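You operate a simulated robot arm through the tools that you are given. There is no shell and no other tool. Be economical: measure what you need, move in short steps, check, and stop when the job is done.

Carry out the task below with a simulated robot arm. There is one attempt and no reset: what you move stays moved.

## Task
Wind 4 m of lace on the orange spool and hang it back in the rack.
Fine: Set the length dial, press START once, and wait till the winder stops.
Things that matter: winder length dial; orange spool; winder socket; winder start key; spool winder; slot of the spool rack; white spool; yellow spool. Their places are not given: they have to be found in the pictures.

It is judged by the outcome, as a careful person would: the job done as asked, and still so three seconds after it is handed in. It fails if anything else is knocked over, pushed out of place, dropped, spilled or broken.

## Robot
A 6-joint arm with a two-finger parallel gripper, fixed in place. Base frame: the origin is at the foot of the arm, x ahead of it, y to its left, z up. Lengths are in cm, angles in rad, forces in N, time in s.
With the tool pointing down near the work surface it reaches from about 36 to 76 cm from the base axis. Its first joint turns from -1.152 to 1.152 rad. Payload 2.45 kg.
Tool frame: the origin (TCP) lies between the finger pads and is the grasp point; the fingertips stand 2.4 cm ahead of it; z points along the fingers, y is the line along which they close. Largest opening 6.8 cm; finger width 1.7, thickness 1; the body of the gripper, 4 by 7 cm, starts 4.1 cm behind the TCP.
Orientation is that of the tool frame in the base frame, as [roll, pitch, yaw] about the fixed x, y, z axes, in that order (R = Rz(yaw) Ry(pitch) Rx(roll)). With the fingers straight down and closing along the base's y, the tool's x points along the base's -x, its y along +y and its z along -z.

## Interface
- The arm moves only by the tool servo_tool. Its argument "motion" is a list of rows, each an object of numbers (a shift or turn left out is 0, a gripper value left out holds the last): "wx", "wy", "wz": the turn, a rotation vector about the tool's x, y, z in rad; "dx", "dy", "dz": the shift along the tool's x, y, z in cm; "grip": the finger opening in cm, from 0 to 6.8. In form: [{"wx": .., "wy": .., "wz": .., "dx": .., "dy": .., "dz": .., "grip": ..}, ...]. A call has 1 to 10 rows; each row is the pose to reach, as a shift and turn from the pose commanded when the call began, along the tool's axes at that moment. Each row takes 0.2 s and may step no farther than 5 cm and 0.15 rad from the row before; otherwise, or with a gripper value out of range, the whole call is refused. Where a pose cannot be reached the arm comes as near as it can. A force on the tool above 40 N (or 10 N above the force at the start of the call, whichever is more), or a blocked arm, ends the call early, and 0.2 s more pass. Each finger travels about 10.8 cm/s and halts on what it meets, pressing with about 27 N; the grip force reading is that of the motor and also rises with nothing between the fingers. The clock runs only during rows and for 0.2 s after the last one: add rows that repeat a pose to give the fingers time. The reply holds the time, the measured pose of the TCP, the force on the tool along the base axes, the opening and the grip force, in the units named above and with some noise, and new pictures: "pictures" is both (left out), scene, wrist or none.
- Cameras (640 x 400 px; columns grow to the right, rows downward): "scene" is fixed at [17.84, 42.84, 146.01]; the picture's right is [-0.60, -0.80, 0.00], its down [-0.48, 0.37, -0.79] and it looks along [0.63, -0.48, -0.61] (base axes); focal length 275 px, centre (320, 200). "wrist" rides on the gripper at [8.4, 1.1, -7.5] in the tool frame; the picture's right is [-0.13, 0.99, 0.00], its down [-0.60, -0.08, -0.79] and it looks along [-0.79, -0.10, 0.61] (tool axes); focal length 251 px, centre (320, 200).
- point_at(camera, pixels): for up to 12 pixels [column, row] of the newest picture of that camera ("zoom" is the newest enlarged one), the place [x, y, z] in the base frame of the surface seen there, good to about 0.2 cm. No time passes.
- zoom(camera, box): a new picture of the part [left, top, right, bottom] of that camera's present view, enlarged. No time passes.
- hand_in(): hands the job in; it is judged then, once.

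Go step by step. Measure first, check grasps and placings, and put right what went wrong. The budget is 80 turns and 170 pictures, counting those below and the enlarged ones. Unless the task says otherwise, let go and move clear before handing in, and close with one line.

The tools are called after "Call:" as a command line: name --argument value ..., lists and objects as JSON in quotes. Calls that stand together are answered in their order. servo_tool: Moves the arm, as the interface text tells. Its arguments: {"type":"object","properties":{"motion":{"type":"array","items":{"type":"object","properties":{"wx":{"type":"number"},"wy":{"type":"number"},"wz":{"type":"number"},"dx":{"type":"number"},"dy":{"type":"number"},"dz":{"type":"number"},"grip":{"type":"number"}}}},"pictures":{"type":"string","enum":["both","scene","wrist","none"]}},"required":["motion"]} The other tools are called the same way: point_at (camera, pixels) gives the place of the surface under pixels of a picture; zoom (camera, box) takes an enlarged picture of a part of a camera's view; hand_in () hands the job in.

At the start:

```text
time: 0.0
eef_pos: [47.91, 15.36, 128.76]
tool_rot: [3.139, 0.002, 3.142]
wrist_force: [-0.1, 0.5, 0.4]
finger_gap: 6.79
finger_force: 0.1
```

scene: 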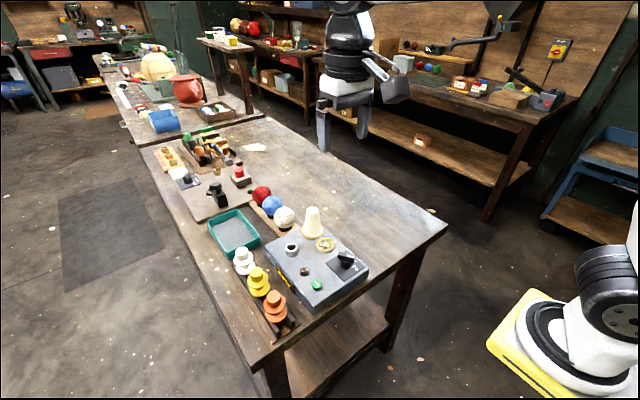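
wrist: 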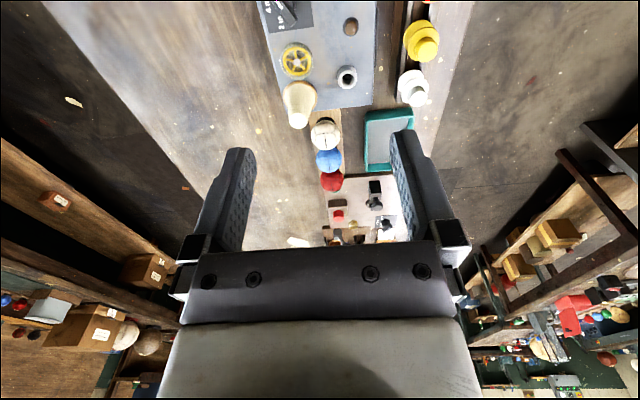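

The scene shows a grey winder around (315,265) and three spools on a rack at (245,262), (259,281), (275,306). I'll zoom in on this area.

Call:
zoom --camera "scene" --box '[220, 195, 380, 345]'

Call:
zoom --camera "scene" --box '[320, 240, 370, 275]'

Call:
point_at --camera "scene" --pixels '[[245, 252], [257, 272], [275, 295], [275, 313], [292, 249], [305, 271], [326, 244], [346, 259], [317, 285], [340, 280], [268, 245], [300, 308]]'

```text
2.67 times, centred on (300, 270) of scene
```

zoom: 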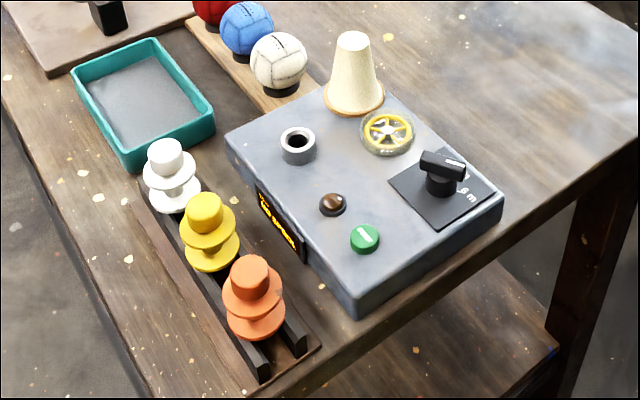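

```text
11.43 times, centred on (345, 258) of scene
```

zoom: 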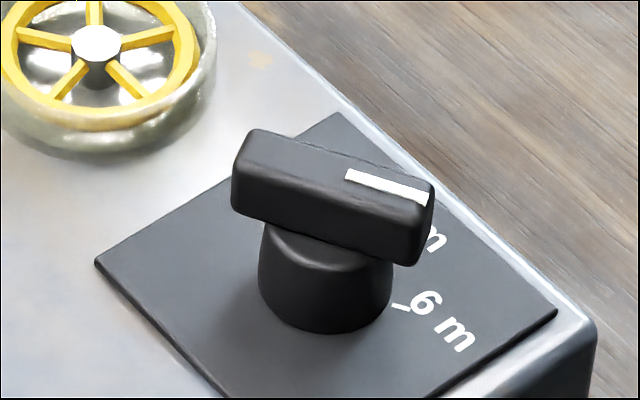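

```text
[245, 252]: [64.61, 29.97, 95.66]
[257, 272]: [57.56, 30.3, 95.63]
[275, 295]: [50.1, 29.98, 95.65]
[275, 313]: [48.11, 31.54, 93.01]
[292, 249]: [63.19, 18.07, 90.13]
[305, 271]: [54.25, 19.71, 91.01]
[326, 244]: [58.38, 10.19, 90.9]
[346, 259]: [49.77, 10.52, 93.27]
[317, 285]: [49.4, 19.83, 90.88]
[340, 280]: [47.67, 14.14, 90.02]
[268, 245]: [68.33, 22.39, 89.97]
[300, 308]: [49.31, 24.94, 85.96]
```

The orange spool top is at about (50.1, 30.0, 95.7), the socket at (63.2, 18.1) and the dial at (49.8, 10.5). I'll move back to see the dial labels with the wrist camera.

Call:
servo_tool --motion '[{"dx": 4, "dz": 2}, {"dx": 8, "dz": 4}, {"dx": 10, "dz": 6}, {"dx": 10, "dz": 6}]' --pictures "wrist"

```text
time: 1.0
eef_pos: [37.89, 15.44, 122.9]
tool_rot: [3.14, 0.002, 3.141]
wrist_force: [0.2, -0.2, -0.2]
finger_gap: 6.79
finger_force: 0.1
```

wrist: 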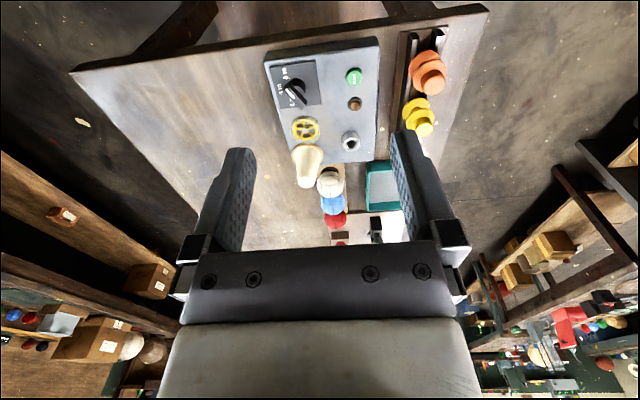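

Call:
zoom --camera "wrist" --box '[260, 55, 330, 115]'

Call:
zoom --camera "wrist" --box '[260, 20, 460, 160]'

Call:
point_at --camera "wrist" --pixels '[[270, 67], [316, 60], [320, 103], [276, 110], [354, 73], [355, 104], [350, 139], [350, 145]]'

```text
6.67 times, centred on (295, 85) of wrist
```

zoom: 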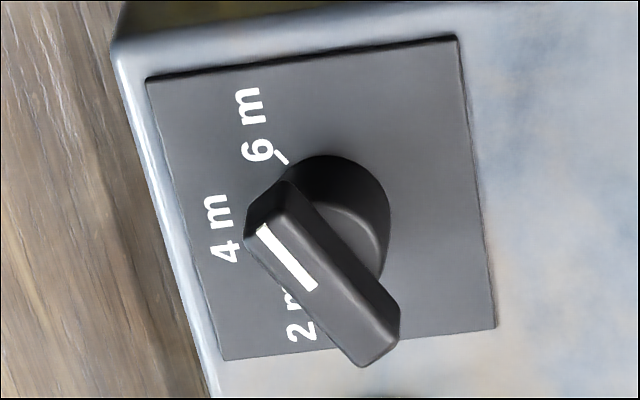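

```text
2.86 times, centred on (360, 90) of wrist
```

zoom: 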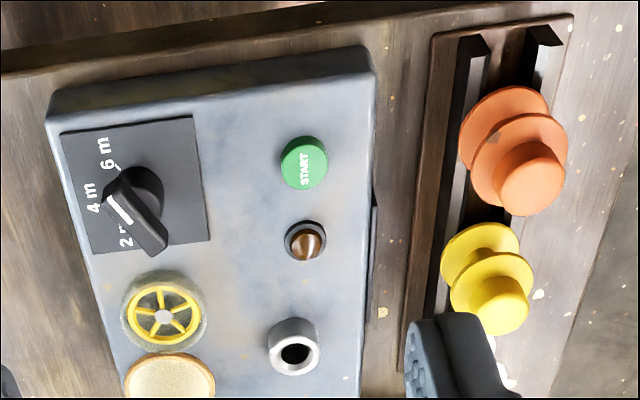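

```text
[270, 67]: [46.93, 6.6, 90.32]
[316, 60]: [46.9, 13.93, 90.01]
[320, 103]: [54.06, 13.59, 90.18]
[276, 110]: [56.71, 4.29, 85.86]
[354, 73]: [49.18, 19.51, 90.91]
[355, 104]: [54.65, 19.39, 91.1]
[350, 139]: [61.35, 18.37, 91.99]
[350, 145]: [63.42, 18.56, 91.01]
```

The dial reads near 4 m, but it's seen with parallax, so I'll measure the pointer, ticks and labels in an enlarged view.

Call:
zoom --camera "wrist" --box '[265, 60, 329, 100]'

```text
10.00 times, centred on (297, 80) of wrist
```

zoom: 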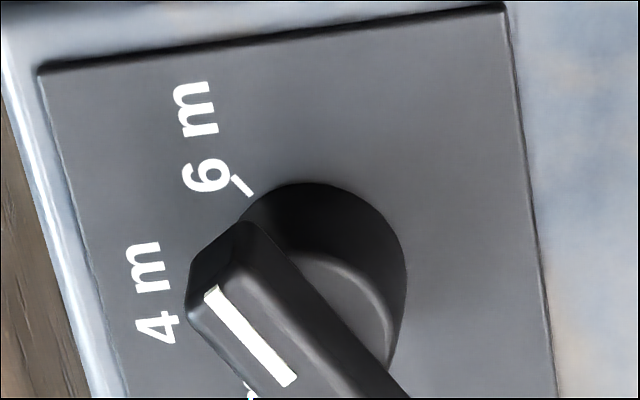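

Call:
point_at --camera "zoom" --pixels '[[232, 178], [250, 194], [150, 290], [197, 135], [210, 291], [290, 381], [245, 235], [200, 310], [45, 70], [500, 10], [300, 190], [402, 290]]'

Call:
point_at --camera "wrist" --pixels '[[290, 99], [293, 94], [297, 104], [301, 101], [300, 107.5], [305, 104], [292, 104]]'

```text
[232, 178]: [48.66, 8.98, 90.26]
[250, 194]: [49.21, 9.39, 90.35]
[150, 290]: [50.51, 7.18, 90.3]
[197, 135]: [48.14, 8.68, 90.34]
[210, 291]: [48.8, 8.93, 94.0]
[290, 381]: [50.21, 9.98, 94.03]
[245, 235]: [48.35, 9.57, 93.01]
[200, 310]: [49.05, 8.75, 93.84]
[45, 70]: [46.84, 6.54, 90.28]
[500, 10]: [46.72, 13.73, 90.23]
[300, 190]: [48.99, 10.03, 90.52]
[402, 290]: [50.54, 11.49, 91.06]
```

```text
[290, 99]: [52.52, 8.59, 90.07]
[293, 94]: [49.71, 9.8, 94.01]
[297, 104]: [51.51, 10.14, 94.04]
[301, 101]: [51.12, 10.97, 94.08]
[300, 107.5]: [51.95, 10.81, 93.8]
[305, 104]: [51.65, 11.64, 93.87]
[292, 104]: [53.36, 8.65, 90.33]
```

The pointer's direction (−1.41, −1.05) matches the 6 m tick's, so the dial is at 6 m. The 4 m label lies along −y from the knob centre (50.25, 10.2), which means a turn of about +53° seen from above. I'll move above the knob with the fingers across the bar.

Call:
servo_tool --motion '[{"dx": -1.77, "dy": -0.75, "dz": 3.27, "wz": -0.09, "grip": 4}, {"dx": -3.54, "dy": -1.5, "dz": 6.54, "wz": -0.18}, {"dx": -5.31, "dy": -2.25, "dz": 9.81, "wz": -0.27}, {"dx": -7.08, "dy": -3, "dz": 13.08, "wz": -0.36}, {"dx": -8.85, "dy": -3.75, "dz": 16.35, "wz": -0.45}, {"dx": -10.6, "dy": -4.5, "dz": 19.6, "wz": -0.54}, {"dx": -12.36, "dy": -5.25, "dz": 22.9, "wz": -0.63}, {"dx": -12.36, "dy": -5.25, "dz": 22.9, "wz": -0.63}]'

```text
time: 2.8
eef_pos: [50.28, 10.28, 100.02]
tool_rot: [3.141, 0.001, -2.511]
wrist_force: [0.0, 0.6, -0.1]
finger_gap: 4.0
finger_force: 0.0
```

scene: 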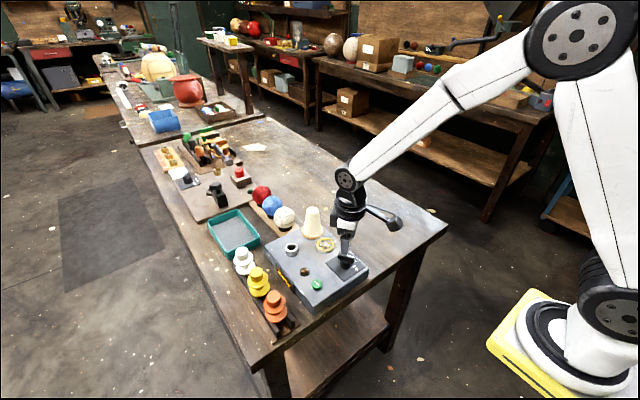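
wrist: 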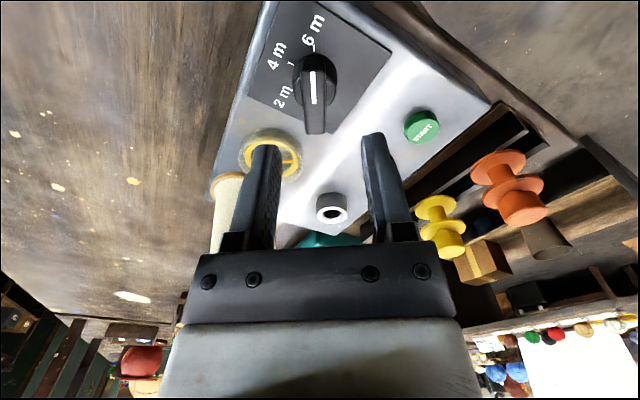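

The bar is aligned with the fingers and still points at 6 m; the 4 m tick shows at about (291,63). I'll measure it.

Call:
zoom --camera "wrist" --box '[264, 10, 360, 70]'

Call:
zoom --camera "wrist" --box '[256, 40, 384, 140]'

Call:
point_at --camera "wrist" --pixels '[[291, 63], [313, 45], [314, 74], [314, 102], [306, 132], [322, 132], [330, 60], [304, 60], [334, 95], [297, 95]]'

```text
6.67 times, centred on (312, 40) of wrist
```

zoom: 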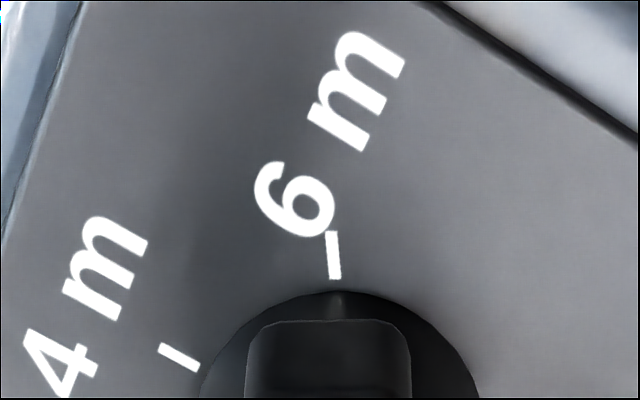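

```text
4.00 times, centred on (320, 90) of wrist
```

zoom: 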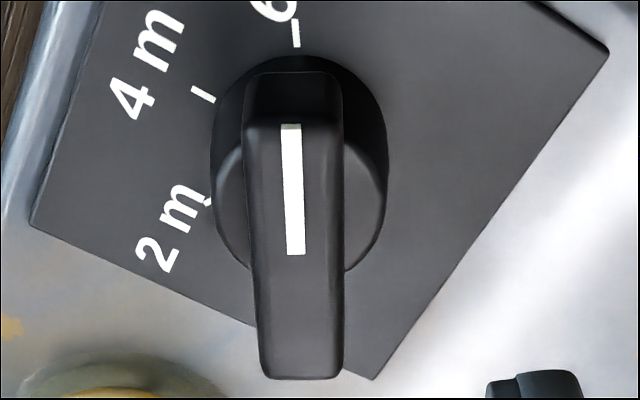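

```text
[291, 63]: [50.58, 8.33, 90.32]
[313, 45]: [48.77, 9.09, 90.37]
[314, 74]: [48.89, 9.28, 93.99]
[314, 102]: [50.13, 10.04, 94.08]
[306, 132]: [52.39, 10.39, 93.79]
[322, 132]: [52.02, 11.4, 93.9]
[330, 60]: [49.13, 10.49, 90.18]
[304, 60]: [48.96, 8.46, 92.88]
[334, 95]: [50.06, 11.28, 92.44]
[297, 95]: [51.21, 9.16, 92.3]
```

The 4 m tick is at (50.58, 8.33), straight along −y from the knob centre of about (50.45, 10.2). I'll descend so the fingertips straddle the bar (z 92.4–94) and close.

Call:
servo_tool --motion '[{"dx": -0.09, "dy": -0.17, "dz": 2.5}, {"dx": -0.09, "dy": -0.17, "dz": 4.85}, {"dx": -0.09, "dy": -0.17, "dz": 4.85}, {"dx": -0.09, "dy": -0.17, "dz": 4.85, "grip": 0.6}, {"dx": -0.09, "dy": -0.17, "dz": 4.85, "grip": 0.6}, {"dx": -0.09, "dy": -0.17, "dz": 4.85, "grip": 0.6}]' --pictures "wrist"

```text
time: 4.2
eef_pos: [50.59, 10.24, 95.09]
tool_rot: [3.14, 0.005, -2.512]
wrist_force: [11.3, -8.7, -5.0]
finger_gap: 1.7
finger_force: 7.0
```

wrist: 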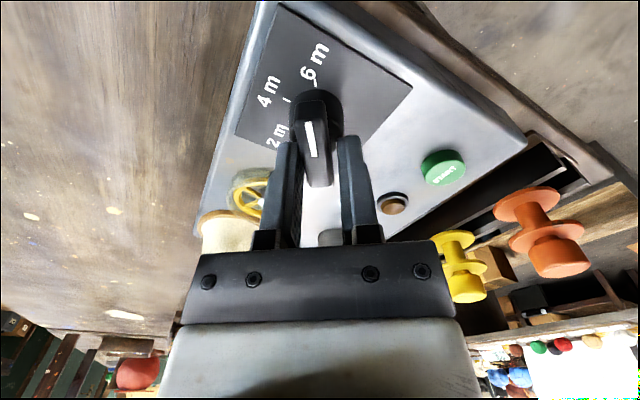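

The gap stopped at 1.7 with a sideways force: the left (−y) finger touches the bar while the right one is clear. I'll shift about 0.3 cm along tool −y and close again.

Call:
servo_tool --motion '[{"dy": -0.15, "grip": 2.2}, {"dy": -0.3, "grip": 2.2}, {"dy": -0.3, "grip": 0.7}, {"dy": -0.3, "grip": 0.7}, {"dy": -0.3, "grip": 0.7}]' --pictures "wrist"

```text
time: 5.4
eef_pos: [50.58, 10.01, 95.03]
tool_rot: [3.14, 0.002, -2.512]
wrist_force: [-11.0, 9.5, 3.8]
finger_gap: 1.37
finger_force: 34.0
```

wrist: 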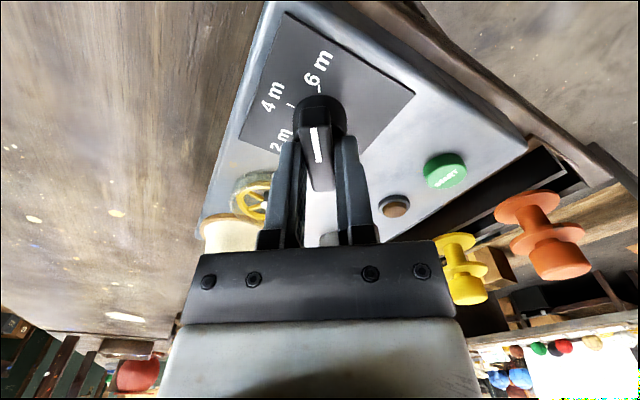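

The bar is gripped (gap 1.37). I'll relieve the small side force and turn by −0.94 rad about the tool axis.

Call:
servo_tool --motion '[{"dy": 0.12, "wz": 0}, {"dy": 0.12, "wz": -0.13}, {"dy": 0.12, "wz": -0.26}, {"dy": 0.12, "wz": -0.39}, {"dy": 0.12, "wz": -0.52}, {"dy": 0.12, "wz": -0.65}, {"dy": 0.12, "wz": -0.78}, {"dy": 0.12, "wz": -0.88}, {"dy": 0.12, "wz": -0.94}, {"dy": 0.12, "wz": -0.94}]' --pictures "wrist"

```text
time: 7.6
eef_pos: [50.39, 10.02, 94.97]
tool_rot: [-3.141, 0.002, -1.568]
wrist_force: [-9.9, 17.1, -22.2]
finger_gap: 1.4
finger_force: 33.3
```

wrist: 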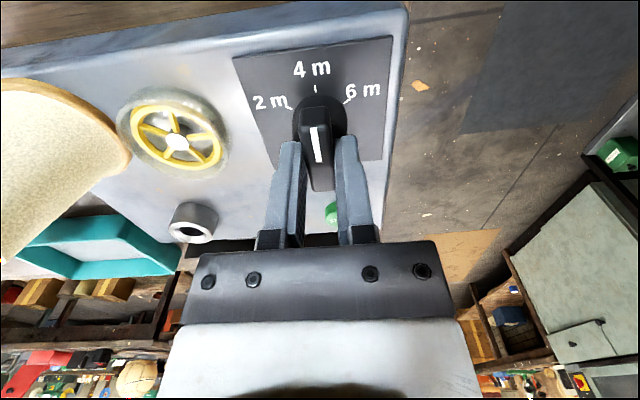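

The pointer lines up with the 4 m tick at (316,88). I'll release, lift and check.

Call:
servo_tool --motion '[{"grip": 2.6}, {"grip": 2.6}, {"dz": -3, "grip": 2.6}, {"dz": -8}, {"dz": -13}, {"dz": -13}]' --pictures "wrist"

Call:
zoom --camera "wrist" --box '[240, 20, 400, 120]'

```text
time: 9.0
eef_pos: [50.53, 9.72, 107.89]
tool_rot: [-3.141, 0.002, -1.57]
wrist_force: [-0.1, 0.6, 0.6]
finger_gap: 2.59
finger_force: 0.1
```

wrist: 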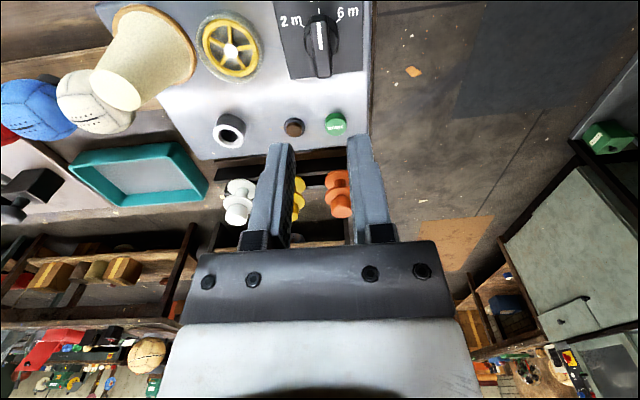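

```text
4.00 times, centred on (320, 70) of wrist
```

zoom: 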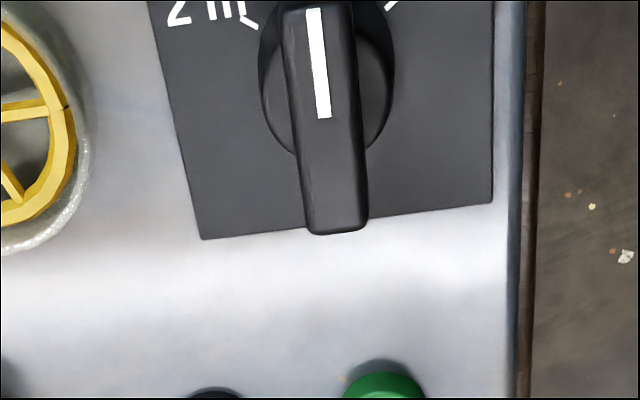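

The dial holds at 4 m. Next I'll study the orange spool and rack geometry.

Call:
point_at --camera "wrist" --pixels '[[317, 25], [321, 48], [319, 12], [347, 18]]'

Call:
zoom --camera "scene" --box '[232, 270, 312, 345]'

Call:
zoom --camera "wrist" --box '[210, 120, 370, 250]'

```text
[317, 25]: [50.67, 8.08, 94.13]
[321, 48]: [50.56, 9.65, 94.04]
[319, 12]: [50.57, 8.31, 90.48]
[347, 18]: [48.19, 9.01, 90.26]
```

```text
5.33 times, centred on (272, 308) of scene
```

zoom: 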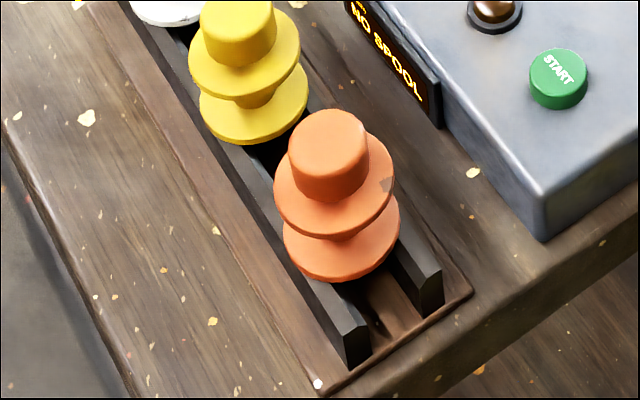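

```text
3.08 times, centred on (290, 185) of wrist
```

zoom: 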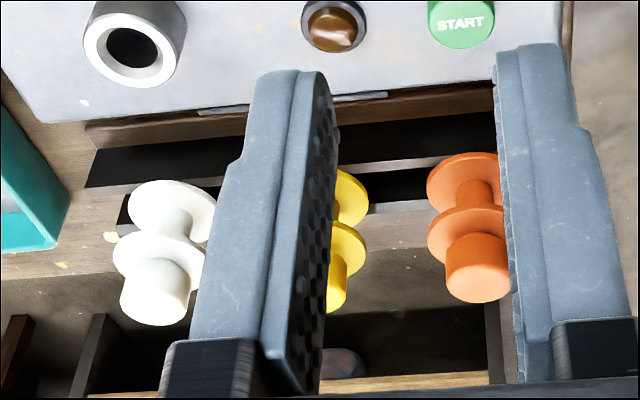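

The dial points to 4 m (x≈50.6 throughout). I'll measure the spool's levels, the socket rim, the cone and the START key.

Call:
point_at --camera "wrist" --pixels '[[231, 118], [214, 130], [229, 143], [246, 130], [228, 132], [295, 127], [336, 118], [117, 90], [155, 8], [190, 70]]'

Call:
point_at --camera "zoom" --pixels '[[473, 240], [476, 285], [440, 270], [505, 265], [470, 213], [436, 235], [475, 160], [432, 180], [475, 190], [375, 170], [400, 208], [300, 150]]'

Call:
zoom --camera "scene" --box '[256, 285, 304, 315]'

```text
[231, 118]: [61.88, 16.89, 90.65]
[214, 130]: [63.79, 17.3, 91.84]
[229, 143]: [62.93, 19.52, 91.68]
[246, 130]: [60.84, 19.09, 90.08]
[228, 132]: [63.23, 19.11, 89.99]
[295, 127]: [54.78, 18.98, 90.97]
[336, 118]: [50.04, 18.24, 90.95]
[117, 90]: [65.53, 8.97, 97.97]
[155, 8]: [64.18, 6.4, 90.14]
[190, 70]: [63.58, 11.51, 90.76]
```

```text
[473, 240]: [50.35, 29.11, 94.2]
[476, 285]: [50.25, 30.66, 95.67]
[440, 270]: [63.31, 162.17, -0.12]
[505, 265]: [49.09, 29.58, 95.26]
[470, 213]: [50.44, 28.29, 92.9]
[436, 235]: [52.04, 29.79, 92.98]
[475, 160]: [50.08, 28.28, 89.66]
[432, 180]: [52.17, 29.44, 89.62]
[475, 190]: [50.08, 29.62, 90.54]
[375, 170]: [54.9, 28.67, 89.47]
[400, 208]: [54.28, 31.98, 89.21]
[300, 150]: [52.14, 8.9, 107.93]
```

```text
13.33 times, centred on (280, 300) of scene
```

zoom: 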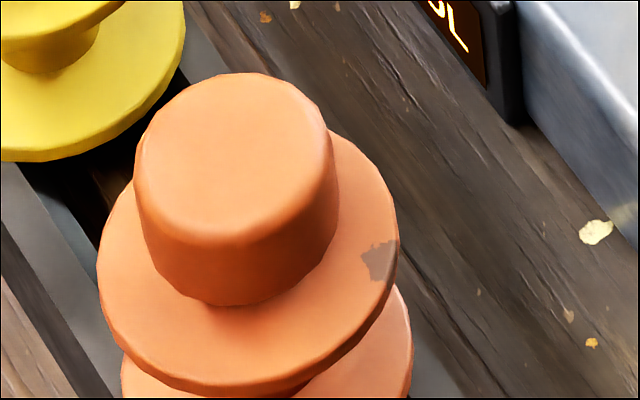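

Call:
point_at --camera "zoom" --pixels '[[145, 150], [325, 145], [240, 80], [225, 228], [235, 155], [385, 210], [110, 250], [235, 375], [150, 320], [340, 150]]'

Call:
point_at --camera "scene" --pixels '[[291, 243], [286, 249], [299, 248], [292, 254], [292, 247], [293, 250], [313, 208]]'

Call:
zoom --camera "scene" --box '[272, 230, 320, 260]'

```text
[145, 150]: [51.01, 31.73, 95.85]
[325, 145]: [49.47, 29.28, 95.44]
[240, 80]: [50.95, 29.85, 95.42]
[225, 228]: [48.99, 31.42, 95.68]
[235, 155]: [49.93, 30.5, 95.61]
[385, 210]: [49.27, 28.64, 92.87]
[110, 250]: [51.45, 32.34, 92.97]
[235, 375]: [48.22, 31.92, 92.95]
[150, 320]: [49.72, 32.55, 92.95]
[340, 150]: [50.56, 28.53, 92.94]
```

```text
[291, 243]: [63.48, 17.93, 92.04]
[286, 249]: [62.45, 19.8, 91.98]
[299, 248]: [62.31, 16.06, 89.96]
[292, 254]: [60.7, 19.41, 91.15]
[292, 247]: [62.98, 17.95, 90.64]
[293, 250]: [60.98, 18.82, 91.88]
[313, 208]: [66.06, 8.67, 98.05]
```

```text
13.33 times, centred on (296, 245) of scene
```

zoom: 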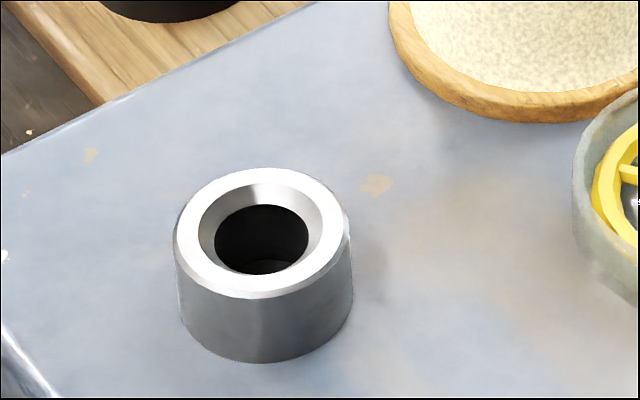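

Call:
point_at --camera "zoom" --pixels '[[185, 225], [338, 222], [262, 178], [262, 288], [205, 190], [320, 262], [210, 268], [315, 190], [262, 266], [222, 238], [305, 235], [262, 208]]'

```text
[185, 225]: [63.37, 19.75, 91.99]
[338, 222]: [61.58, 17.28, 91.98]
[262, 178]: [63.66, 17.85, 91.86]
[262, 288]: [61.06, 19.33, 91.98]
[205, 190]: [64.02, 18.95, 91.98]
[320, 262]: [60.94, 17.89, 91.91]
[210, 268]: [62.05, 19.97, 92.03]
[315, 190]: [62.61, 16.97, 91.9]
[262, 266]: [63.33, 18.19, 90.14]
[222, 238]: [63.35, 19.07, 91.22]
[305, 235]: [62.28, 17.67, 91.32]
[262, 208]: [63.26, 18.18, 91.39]
```

The socket centre is (62.42, 18.50) with its rim at z 92. The spool is centred at about (50.0, 30.5), with its knob at z 93–95.7 and flange at 92.95. I'll move above the spool and turn the wrist back.

Call:
servo_tool --motion '[{"dx": -2.08, "dy": 0.05, "dz": 0, "wz": 0.15, "grip": 4.6}, {"dx": -4.16, "dy": 0.1, "dz": 0, "wz": 0.3}, {"dx": -6.24, "dy": 0.15, "wz": 0.45}, {"dx": -8.32, "dy": 0.2, "wz": 0.6}, {"dx": -10.4, "dy": 0.25, "wz": 0.75}, {"dx": -12.5, "dy": 0.3, "wz": 0.9}, {"dx": -14.6, "dy": 0.35, "wz": 1.05}, {"dx": -16.7, "dy": 0.4, "wz": 1.2}, {"dx": -18.8, "dy": 0.45, "wz": 1.35}, {"dx": -20.8, "dy": 0.53, "wz": 1.5}]' --pictures "none"

Call:
servo_tool --motion '[{"wz": 0.07, "dz": 2}, {"wz": 0.07, "dz": 4}, {"wz": 0.07, "dz": 4}]'

```text
time: 11.2
eef_pos: [50.05, 30.99, 108.25]
tool_rot: [3.139, 0.002, -3.073]
wrist_force: [-0.4, -0.2, 0.5]
finger_gap: 4.61
finger_force: 0.0
```

```text
time: 12.0
eef_pos: [50.03, 30.9, 104.1]
tool_rot: [3.14, 0.002, 3.141]
wrist_force: [0.2, -0.1, 0.4]
finger_gap: 4.61
finger_force: 0.0
```

scene: 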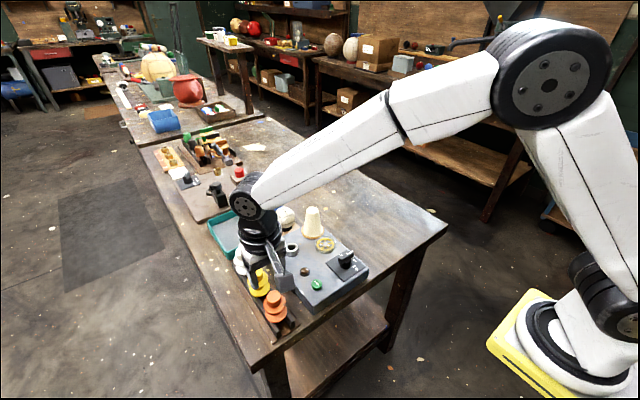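
wrist: 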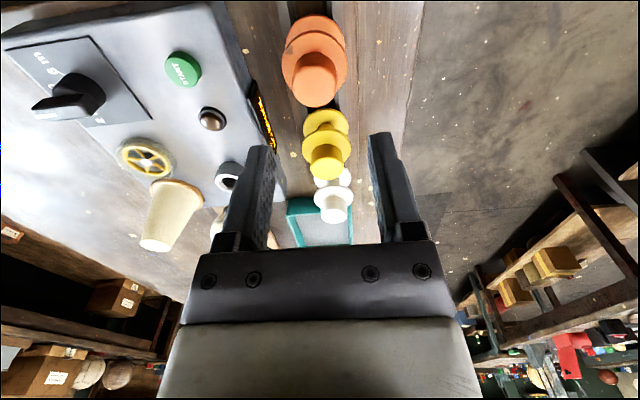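

The fingers are above the orange spool, whose knob is near (316,75) in the wrist view. I'll check its centre from this view.

Call:
point_at --camera "wrist" --pixels '[[293, 70], [339, 70], [316, 52], [318, 103], [316, 80], [283, 60], [347, 55]]'

```text
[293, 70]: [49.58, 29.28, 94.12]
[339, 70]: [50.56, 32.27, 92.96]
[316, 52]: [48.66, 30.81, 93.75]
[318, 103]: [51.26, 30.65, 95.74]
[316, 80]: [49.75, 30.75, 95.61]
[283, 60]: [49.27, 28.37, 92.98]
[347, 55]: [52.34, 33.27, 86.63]
```

The knob spans x 48.7–51.3 with centre y≈30.6. I'll descend to TCP z 95.75 and grip.

Call:
servo_tool --motion '[{"dy": -0.3, "dz": 3}, {"dy": -0.3, "dz": 6}, {"dy": -0.3, "dz": 8.35}, {"dy": -0.3, "dz": 8.35}, {"dy": -0.3, "dz": 8.35, "grip": 2.2}, {"dy": -0.3, "dz": 8.35, "grip": 2.2}, {"dy": -0.3, "dz": 8.35, "grip": 2.2}]'

```text
time: 13.6
eef_pos: [50.14, 30.41, 95.59]
tool_rot: [3.139, 0.001, 3.141]
wrist_force: [0.0, 0.8, 0.7]
finger_gap: 2.97
finger_force: 27.4
```

scene: 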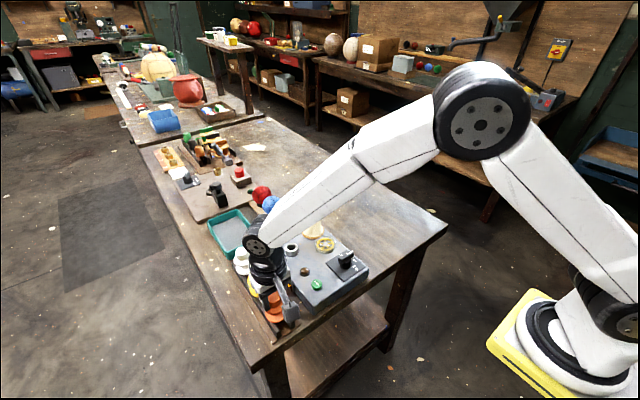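
wrist: 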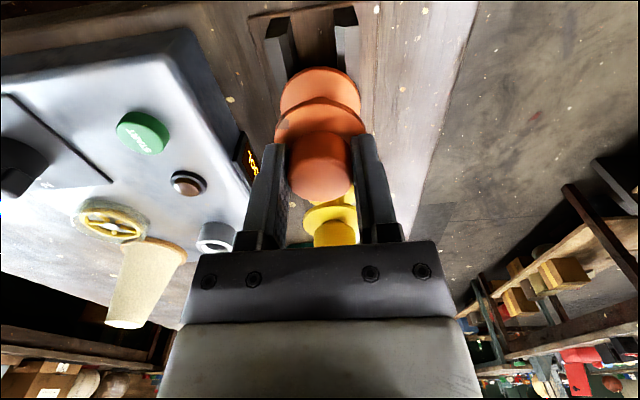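

The spool is held (gap 2.97, 27 N), and the rack pose to return to is about (50.1, 30.5, 95.6). I'll lift straight up.

Call:
servo_tool --motion '[{"dz": -1}, {"dz": -3}, {"dz": -5.5}, {"dz": -8}, {"dz": -8}]'

Call:
zoom --camera "scene" --box '[232, 250, 328, 325]'

```text
time: 14.8
eef_pos: [50.03, 30.31, 103.84]
tool_rot: [3.14, 0.002, 3.141]
wrist_force: [-0.1, 0.6, 0.4]
finger_gap: 2.24
finger_force: 0.0
```

scene: 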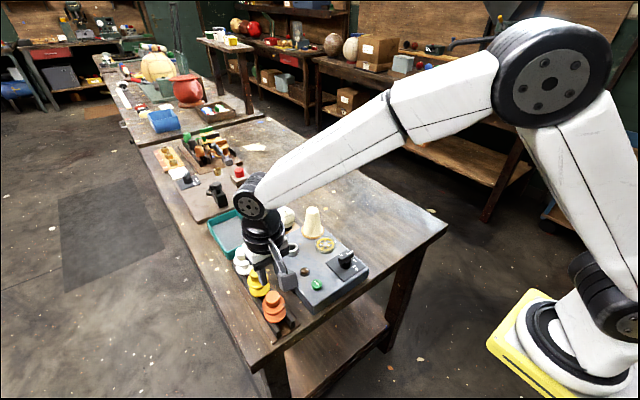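
wrist: 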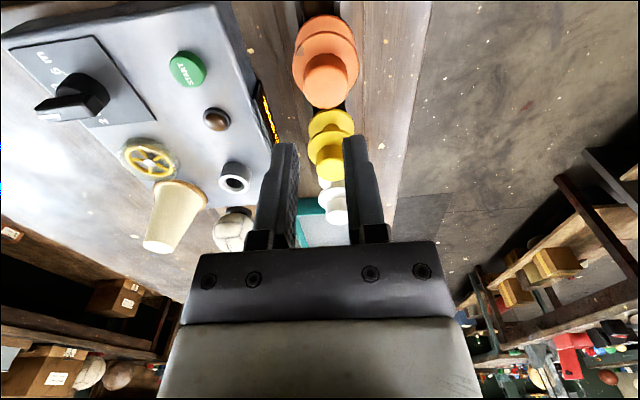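

```text
5.33 times, centred on (280, 288) of scene
```

zoom: 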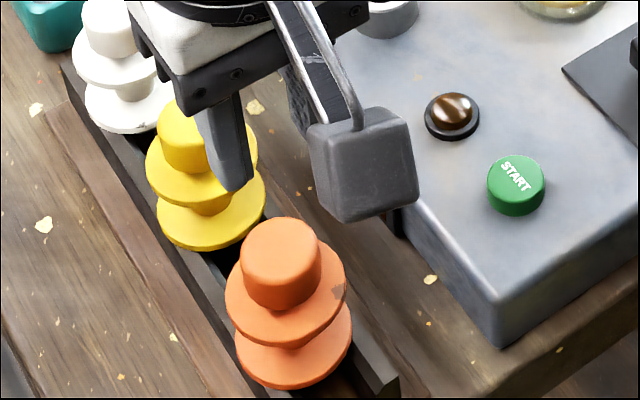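

The spool stayed behind: the gap fell to 2.24 with no force. Either it slipped or its stem is held under the rails. I'll check its present place and look at the rails more closely.

Call:
zoom --camera "wrist" --box '[260, 0, 400, 110]'

Call:
zoom --camera "scene" --box '[254, 290, 310, 345]'

Call:
point_at --camera "wrist" --pixels '[[303, 75], [349, 75], [327, 57], [327, 103], [293, 55], [358, 55], [325, 12], [300, 10], [352, 10]]'

```text
3.64 times, centred on (330, 55) of wrist
```

zoom: 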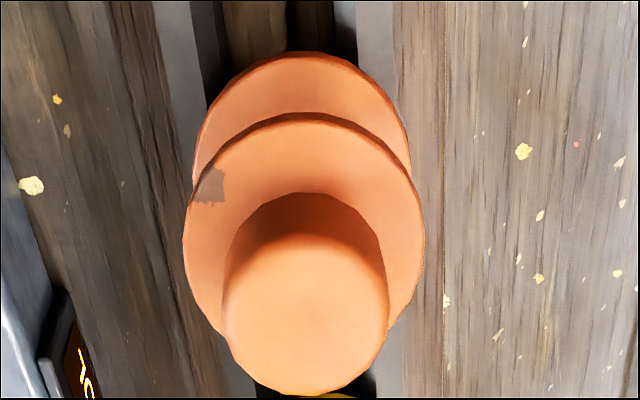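

```text
7.27 times, centred on (282, 318) of scene
```

zoom: 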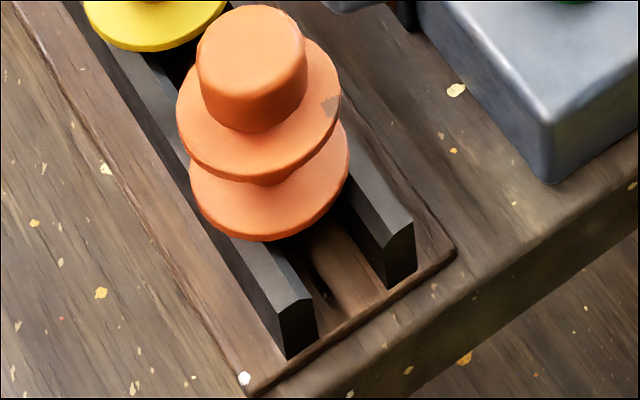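

```text
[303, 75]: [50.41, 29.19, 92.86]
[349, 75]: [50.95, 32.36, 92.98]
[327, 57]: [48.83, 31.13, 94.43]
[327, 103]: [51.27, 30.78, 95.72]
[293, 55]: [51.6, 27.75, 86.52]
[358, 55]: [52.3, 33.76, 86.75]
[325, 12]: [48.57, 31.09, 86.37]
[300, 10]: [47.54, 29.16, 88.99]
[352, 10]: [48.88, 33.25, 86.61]
```

The rails are plain and open, with the stem hanging between them. I'll regrip with a full-closing command, centred at y≈30.7, and lift only a little to read the force.

Call:
servo_tool --motion '[{"dy": 0.4, "grip": 4.6}, {"dy": 0.4, "dz": 4}, {"dy": 0.4, "dz": 8.25}, {"dy": 0.4, "dz": 8.25}, {"dy": 0.4, "dz": 8.25, "grip": 0}, {"dy": 0.4, "dz": 8.25}, {"dy": 0.4, "dz": 8.25}, {"dy": 0.4, "dz": 8.25}]' --pictures "none"

Call:
servo_tool --motion '[{"dz": -0.2}, {"dz": -0.4}, {"dz": -0.6}]' --pictures "wrist"

```text
time: 16.6
eef_pos: [49.96, 30.69, 95.5]
tool_rot: [3.14, 0.002, 3.142]
wrist_force: [-0.9, -0.8, 0.4]
finger_gap: 3.0
finger_force: 26.8
```

```text
time: 17.4
eef_pos: [49.98, 30.79, 95.97]
tool_rot: [3.138, 0.002, -3.141]
wrist_force: [0.0, 0.1, -0.2]
finger_gap: 2.98
finger_force: 27.2
```

wrist: 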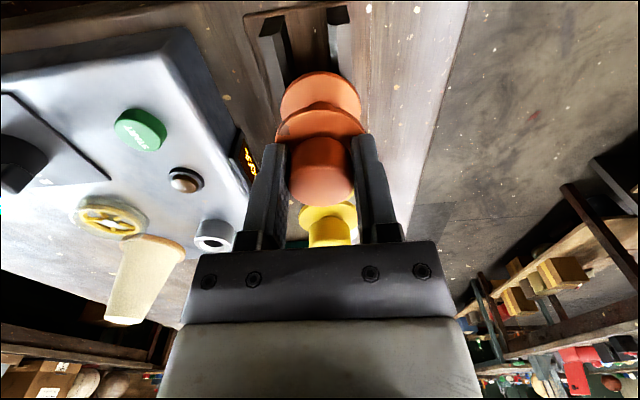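

Call:
point_at --camera "wrist" --pixels '[[320, 130], [283, 125], [355, 125], [320, 180], [320, 80]]'

Call:
servo_tool --motion '[{"dz": -0.3}, {"dz": -0.6}, {"dz": -0.9}, {"dz": -0.9}]' --pictures "wrist"

Call:
point_at --camera "wrist" --pixels '[[320, 130], [283, 125], [355, 125], [320, 180], [320, 80]]'

```text
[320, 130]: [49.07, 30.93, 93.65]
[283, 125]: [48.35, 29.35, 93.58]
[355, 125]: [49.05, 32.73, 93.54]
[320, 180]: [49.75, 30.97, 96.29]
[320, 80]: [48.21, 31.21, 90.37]
```

```text
time: 18.4
eef_pos: [49.92, 30.84, 97.04]
tool_rot: [3.141, 0.003, 3.141]
wrist_force: [0.3, 0.0, -1.4]
finger_gap: 2.98
finger_force: 26.8
```

wrist: 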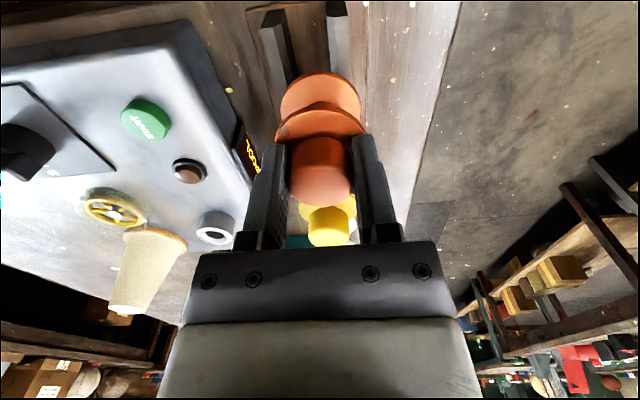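

```text
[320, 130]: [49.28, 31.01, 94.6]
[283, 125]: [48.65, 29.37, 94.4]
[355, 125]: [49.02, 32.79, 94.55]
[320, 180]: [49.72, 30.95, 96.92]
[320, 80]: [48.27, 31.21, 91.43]
```

It's rising with the gripper now (flange at 94.5, up 1.5). I'll keep lifting slowly, watching the force.

Call:
servo_tool --motion '[{"dz": -0.4}, {"dz": -0.8}, {"dz": -1.2}, {"dz": -1.6}, {"dz": -2}, {"dz": -2}]' --pictures "scene"

Call:
zoom --camera "scene" --box '[232, 250, 328, 325]'

```text
time: 19.8
eef_pos: [50.04, 30.89, 99.03]
tool_rot: [3.14, 0.002, 3.14]
wrist_force: [1.0, 0.2, -0.4]
finger_gap: 3.0
finger_force: 26.9
```

scene: 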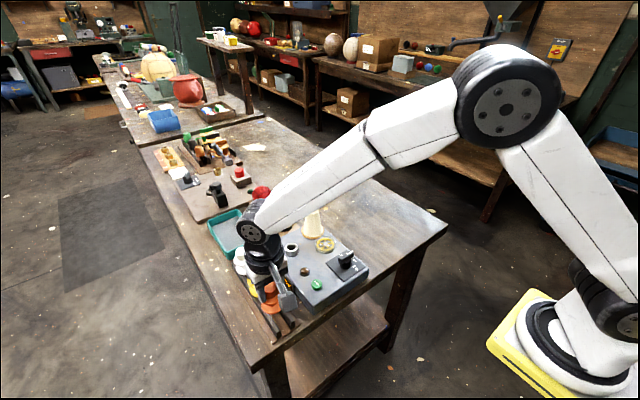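

```text
5.33 times, centred on (280, 288) of scene
```

zoom: 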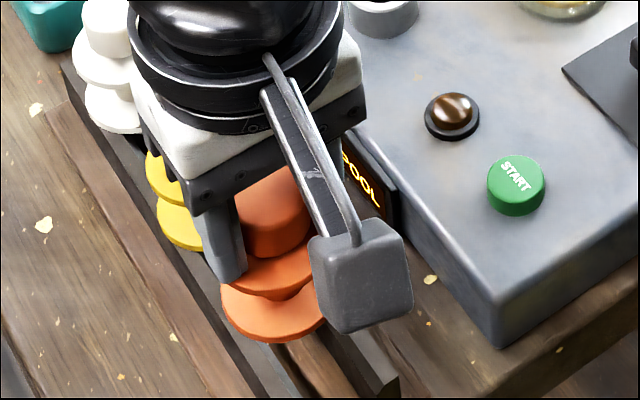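

Still held; I'll continue up to z≈105.

Call:
servo_tool --motion '[{"dz": -0.5}, {"dz": -1.3}, {"dz": -2.1}, {"dz": -2.9}, {"dz": -3.7}, {"dz": -4.5}, {"dz": -5.3}, {"dz": -6}, {"dz": -6}]'

Call:
zoom --camera "scene" --box '[232, 240, 328, 315]'

Call:
zoom --camera "wrist" --box '[240, 40, 400, 140]'

```text
time: 21.8
eef_pos: [50.0, 30.9, 104.93]
tool_rot: [3.14, 0.003, 3.141]
wrist_force: [0.5, 0.3, -0.4]
finger_gap: 2.96
finger_force: 27.0
```

scene: 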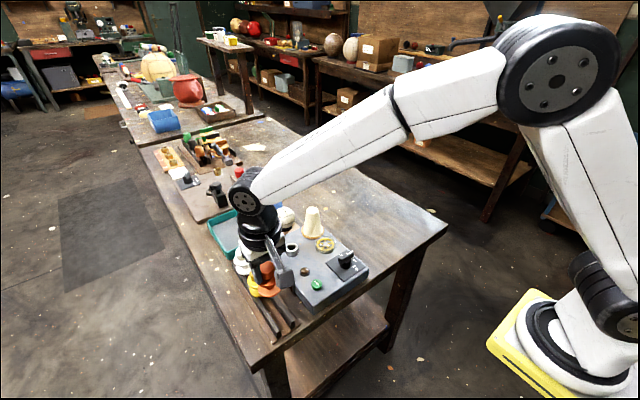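
wrist: 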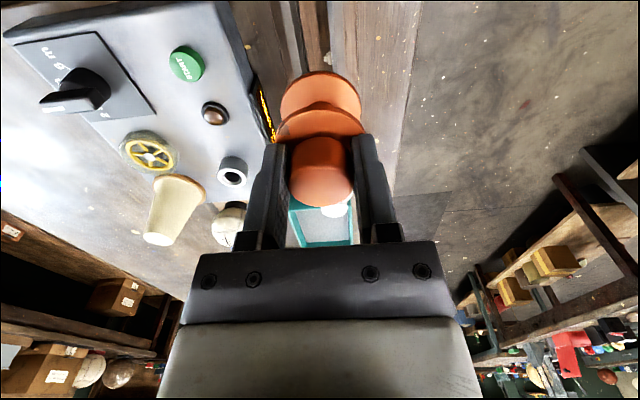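

```text
5.33 times, centred on (280, 278) of scene
```

zoom: 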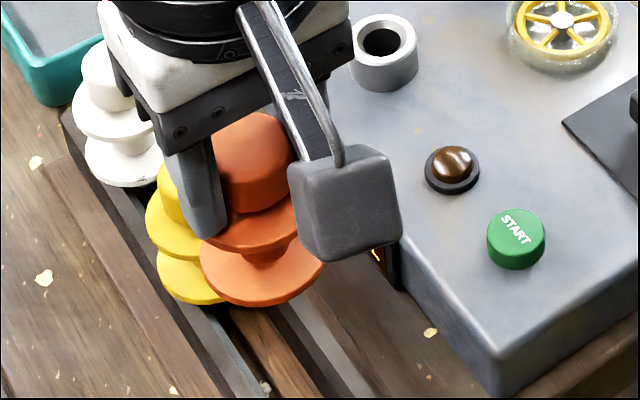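

```text
4.00 times, centred on (320, 90) of wrist
```

zoom: 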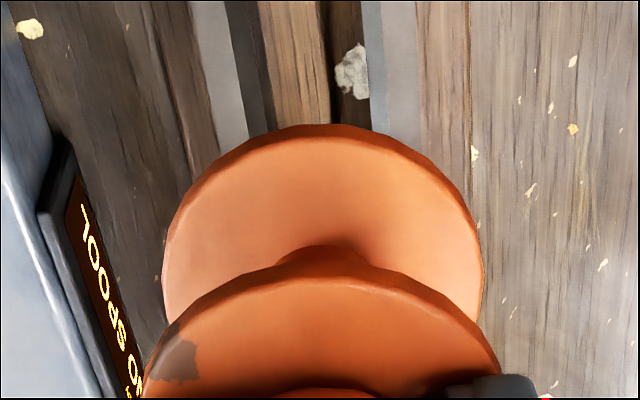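

The spool is held well above the rails. I'll move it over the winder socket.

Call:
servo_tool --motion '[{"dx": -1, "dy": -2.5, "dz": -0.5}, {"dx": -2.5, "dy": -5, "dz": -0.5}, {"dx": -5, "dy": -7.5, "dz": -0.5}, {"dx": -7.5, "dy": -10, "dz": -0.5}, {"dx": -10, "dy": -11.8, "dz": -0.5}, {"dx": -12, "dy": -12.3, "dz": -0.5}, {"dx": -12.4, "dy": -12.4, "dz": -0.5}, {"dx": -12.4, "dy": -12.4, "dz": -0.5}]'

Call:
zoom --camera "scene" --box '[248, 210, 344, 270]'

```text
time: 23.6
eef_pos: [62.53, 18.43, 105.44]
tool_rot: [3.138, 0.002, -3.142]
wrist_force: [-0.3, 0.9, -0.3]
finger_gap: 3.0
finger_force: 27.2
```

scene: 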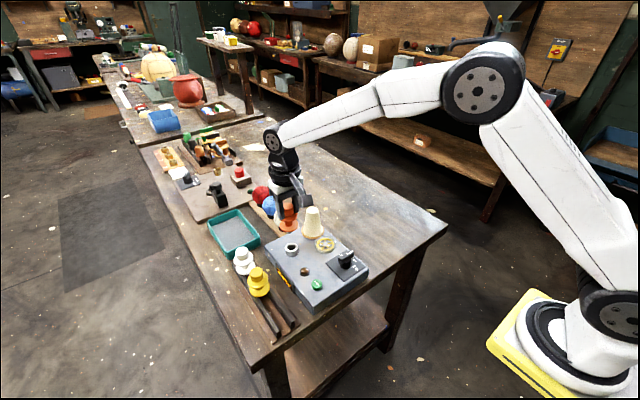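
wrist: 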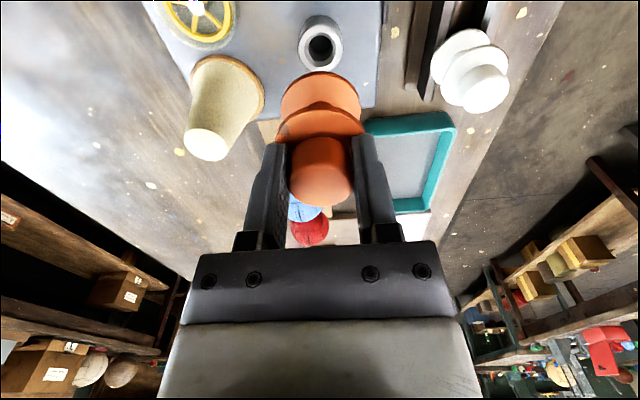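

```text
6.67 times, centred on (296, 240) of scene
```

zoom: 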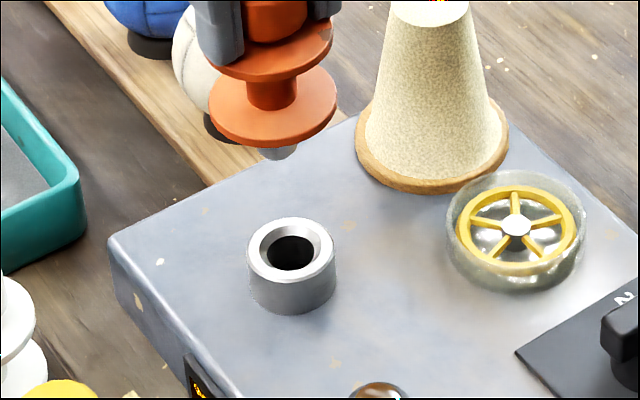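

The spool is above the socket and its grey stem shows at zoom (278,152). I'll measure the spool's axis and the stem tip.

Call:
point_at --camera "zoom" --pixels '[[216, 105], [332, 88], [280, 135], [225, 125], [320, 115], [278, 156], [265, 150], [293, 150], [250, 250], [333, 250], [290, 284], [290, 219]]'

Call:
point_at --camera "wrist" --pixels '[[320, 75], [284, 100], [357, 100], [320, 105], [280, 130], [360, 130], [320, 45], [302, 45], [340, 45], [320, 17], [320, 68]]'

```text
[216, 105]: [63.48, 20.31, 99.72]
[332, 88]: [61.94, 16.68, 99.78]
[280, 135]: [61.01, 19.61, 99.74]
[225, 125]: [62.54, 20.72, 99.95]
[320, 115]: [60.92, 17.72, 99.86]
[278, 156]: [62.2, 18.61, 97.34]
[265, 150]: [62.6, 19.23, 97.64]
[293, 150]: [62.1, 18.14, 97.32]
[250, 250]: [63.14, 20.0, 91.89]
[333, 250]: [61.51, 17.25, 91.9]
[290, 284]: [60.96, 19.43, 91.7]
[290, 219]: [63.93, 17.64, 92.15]
```

```text
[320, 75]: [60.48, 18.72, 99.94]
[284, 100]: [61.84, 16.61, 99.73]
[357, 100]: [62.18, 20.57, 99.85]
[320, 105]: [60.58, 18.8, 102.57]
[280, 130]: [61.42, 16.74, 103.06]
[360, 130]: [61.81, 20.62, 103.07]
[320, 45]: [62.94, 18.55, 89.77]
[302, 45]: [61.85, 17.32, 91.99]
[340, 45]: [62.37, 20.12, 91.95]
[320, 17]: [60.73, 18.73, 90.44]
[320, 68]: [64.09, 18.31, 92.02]
```

The spool axis is about (62.6, 18.6), against the socket's (62.4, 18.57), and the stem tip is about 2.2 below the flange. I'll shift +0.18 in tool x and lower until the flange nears the rim.

Call:
servo_tool --motion '[{"dx": 0.18, "dz": 1.5}, {"dx": 0.18, "dz": 3}, {"dx": 0.18, "dz": 4.5}, {"dx": 0.18, "dz": 5.2}, {"dx": 0.18, "dz": 5.8}, {"dx": 0.18, "dz": 6.2}, {"dx": 0.18, "dz": 6.2}]'

Call:
zoom --camera "scene" --box '[248, 210, 344, 270]'

```text
time: 25.2
eef_pos: [62.16, 18.53, 99.28]
tool_rot: [3.139, 0.001, 3.14]
wrist_force: [0.2, -0.6, -0.3]
finger_gap: 2.99
finger_force: 27.5
```

scene: 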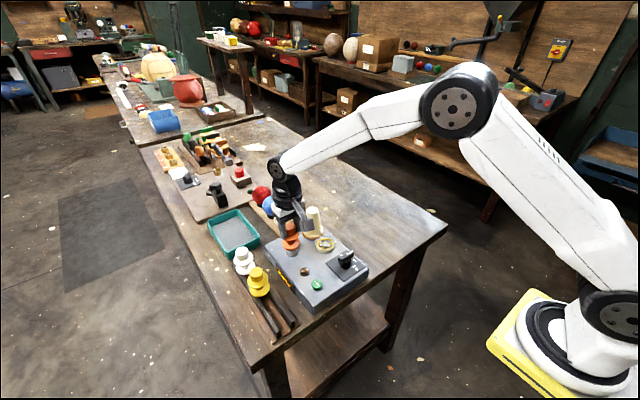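
wrist: 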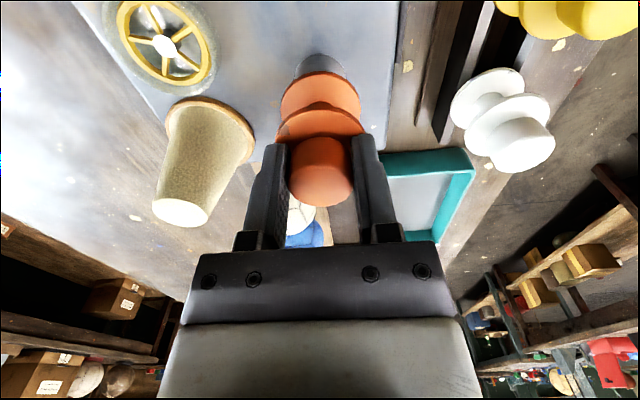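

```text
6.67 times, centred on (296, 240) of scene
```

zoom: 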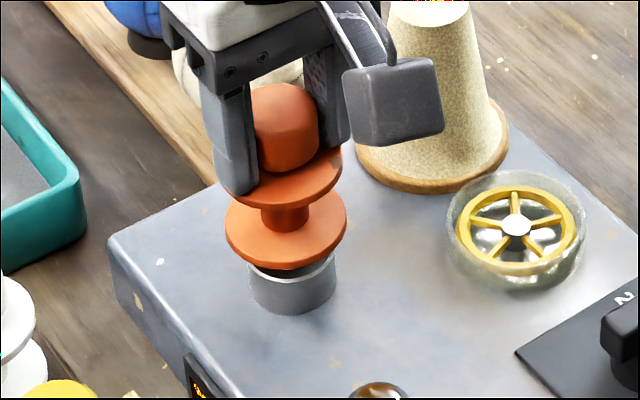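

The stem has entered the socket with no force. I'll lower the last 1.2 cm in small steps.

Call:
servo_tool --motion '[{"dz": 0.3}, {"dz": 0.6}, {"dz": 0.9}, {"dz": 1.1}, {"dz": 1.1}]' --pictures "scene"

Call:
zoom --camera "scene" --box '[256, 220, 336, 310]'

```text
time: 26.4
eef_pos: [62.31, 18.4, 98.32]
tool_rot: [3.138, 0.004, 3.14]
wrist_force: [-4.7, 1.3, 22.1]
finger_gap: 2.98
finger_force: 27.0
```

scene: 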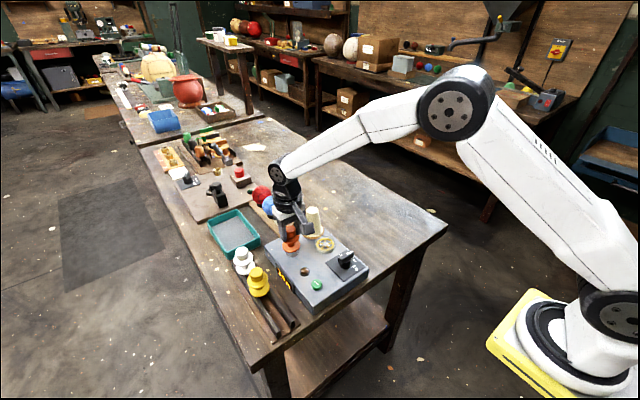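

```text
4.44 times, centred on (296, 265) of scene
```

zoom: 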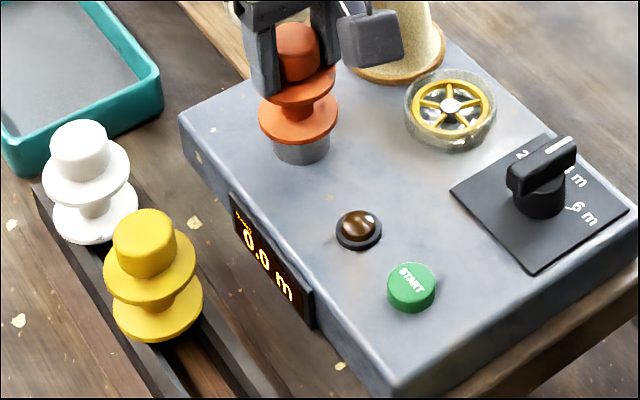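

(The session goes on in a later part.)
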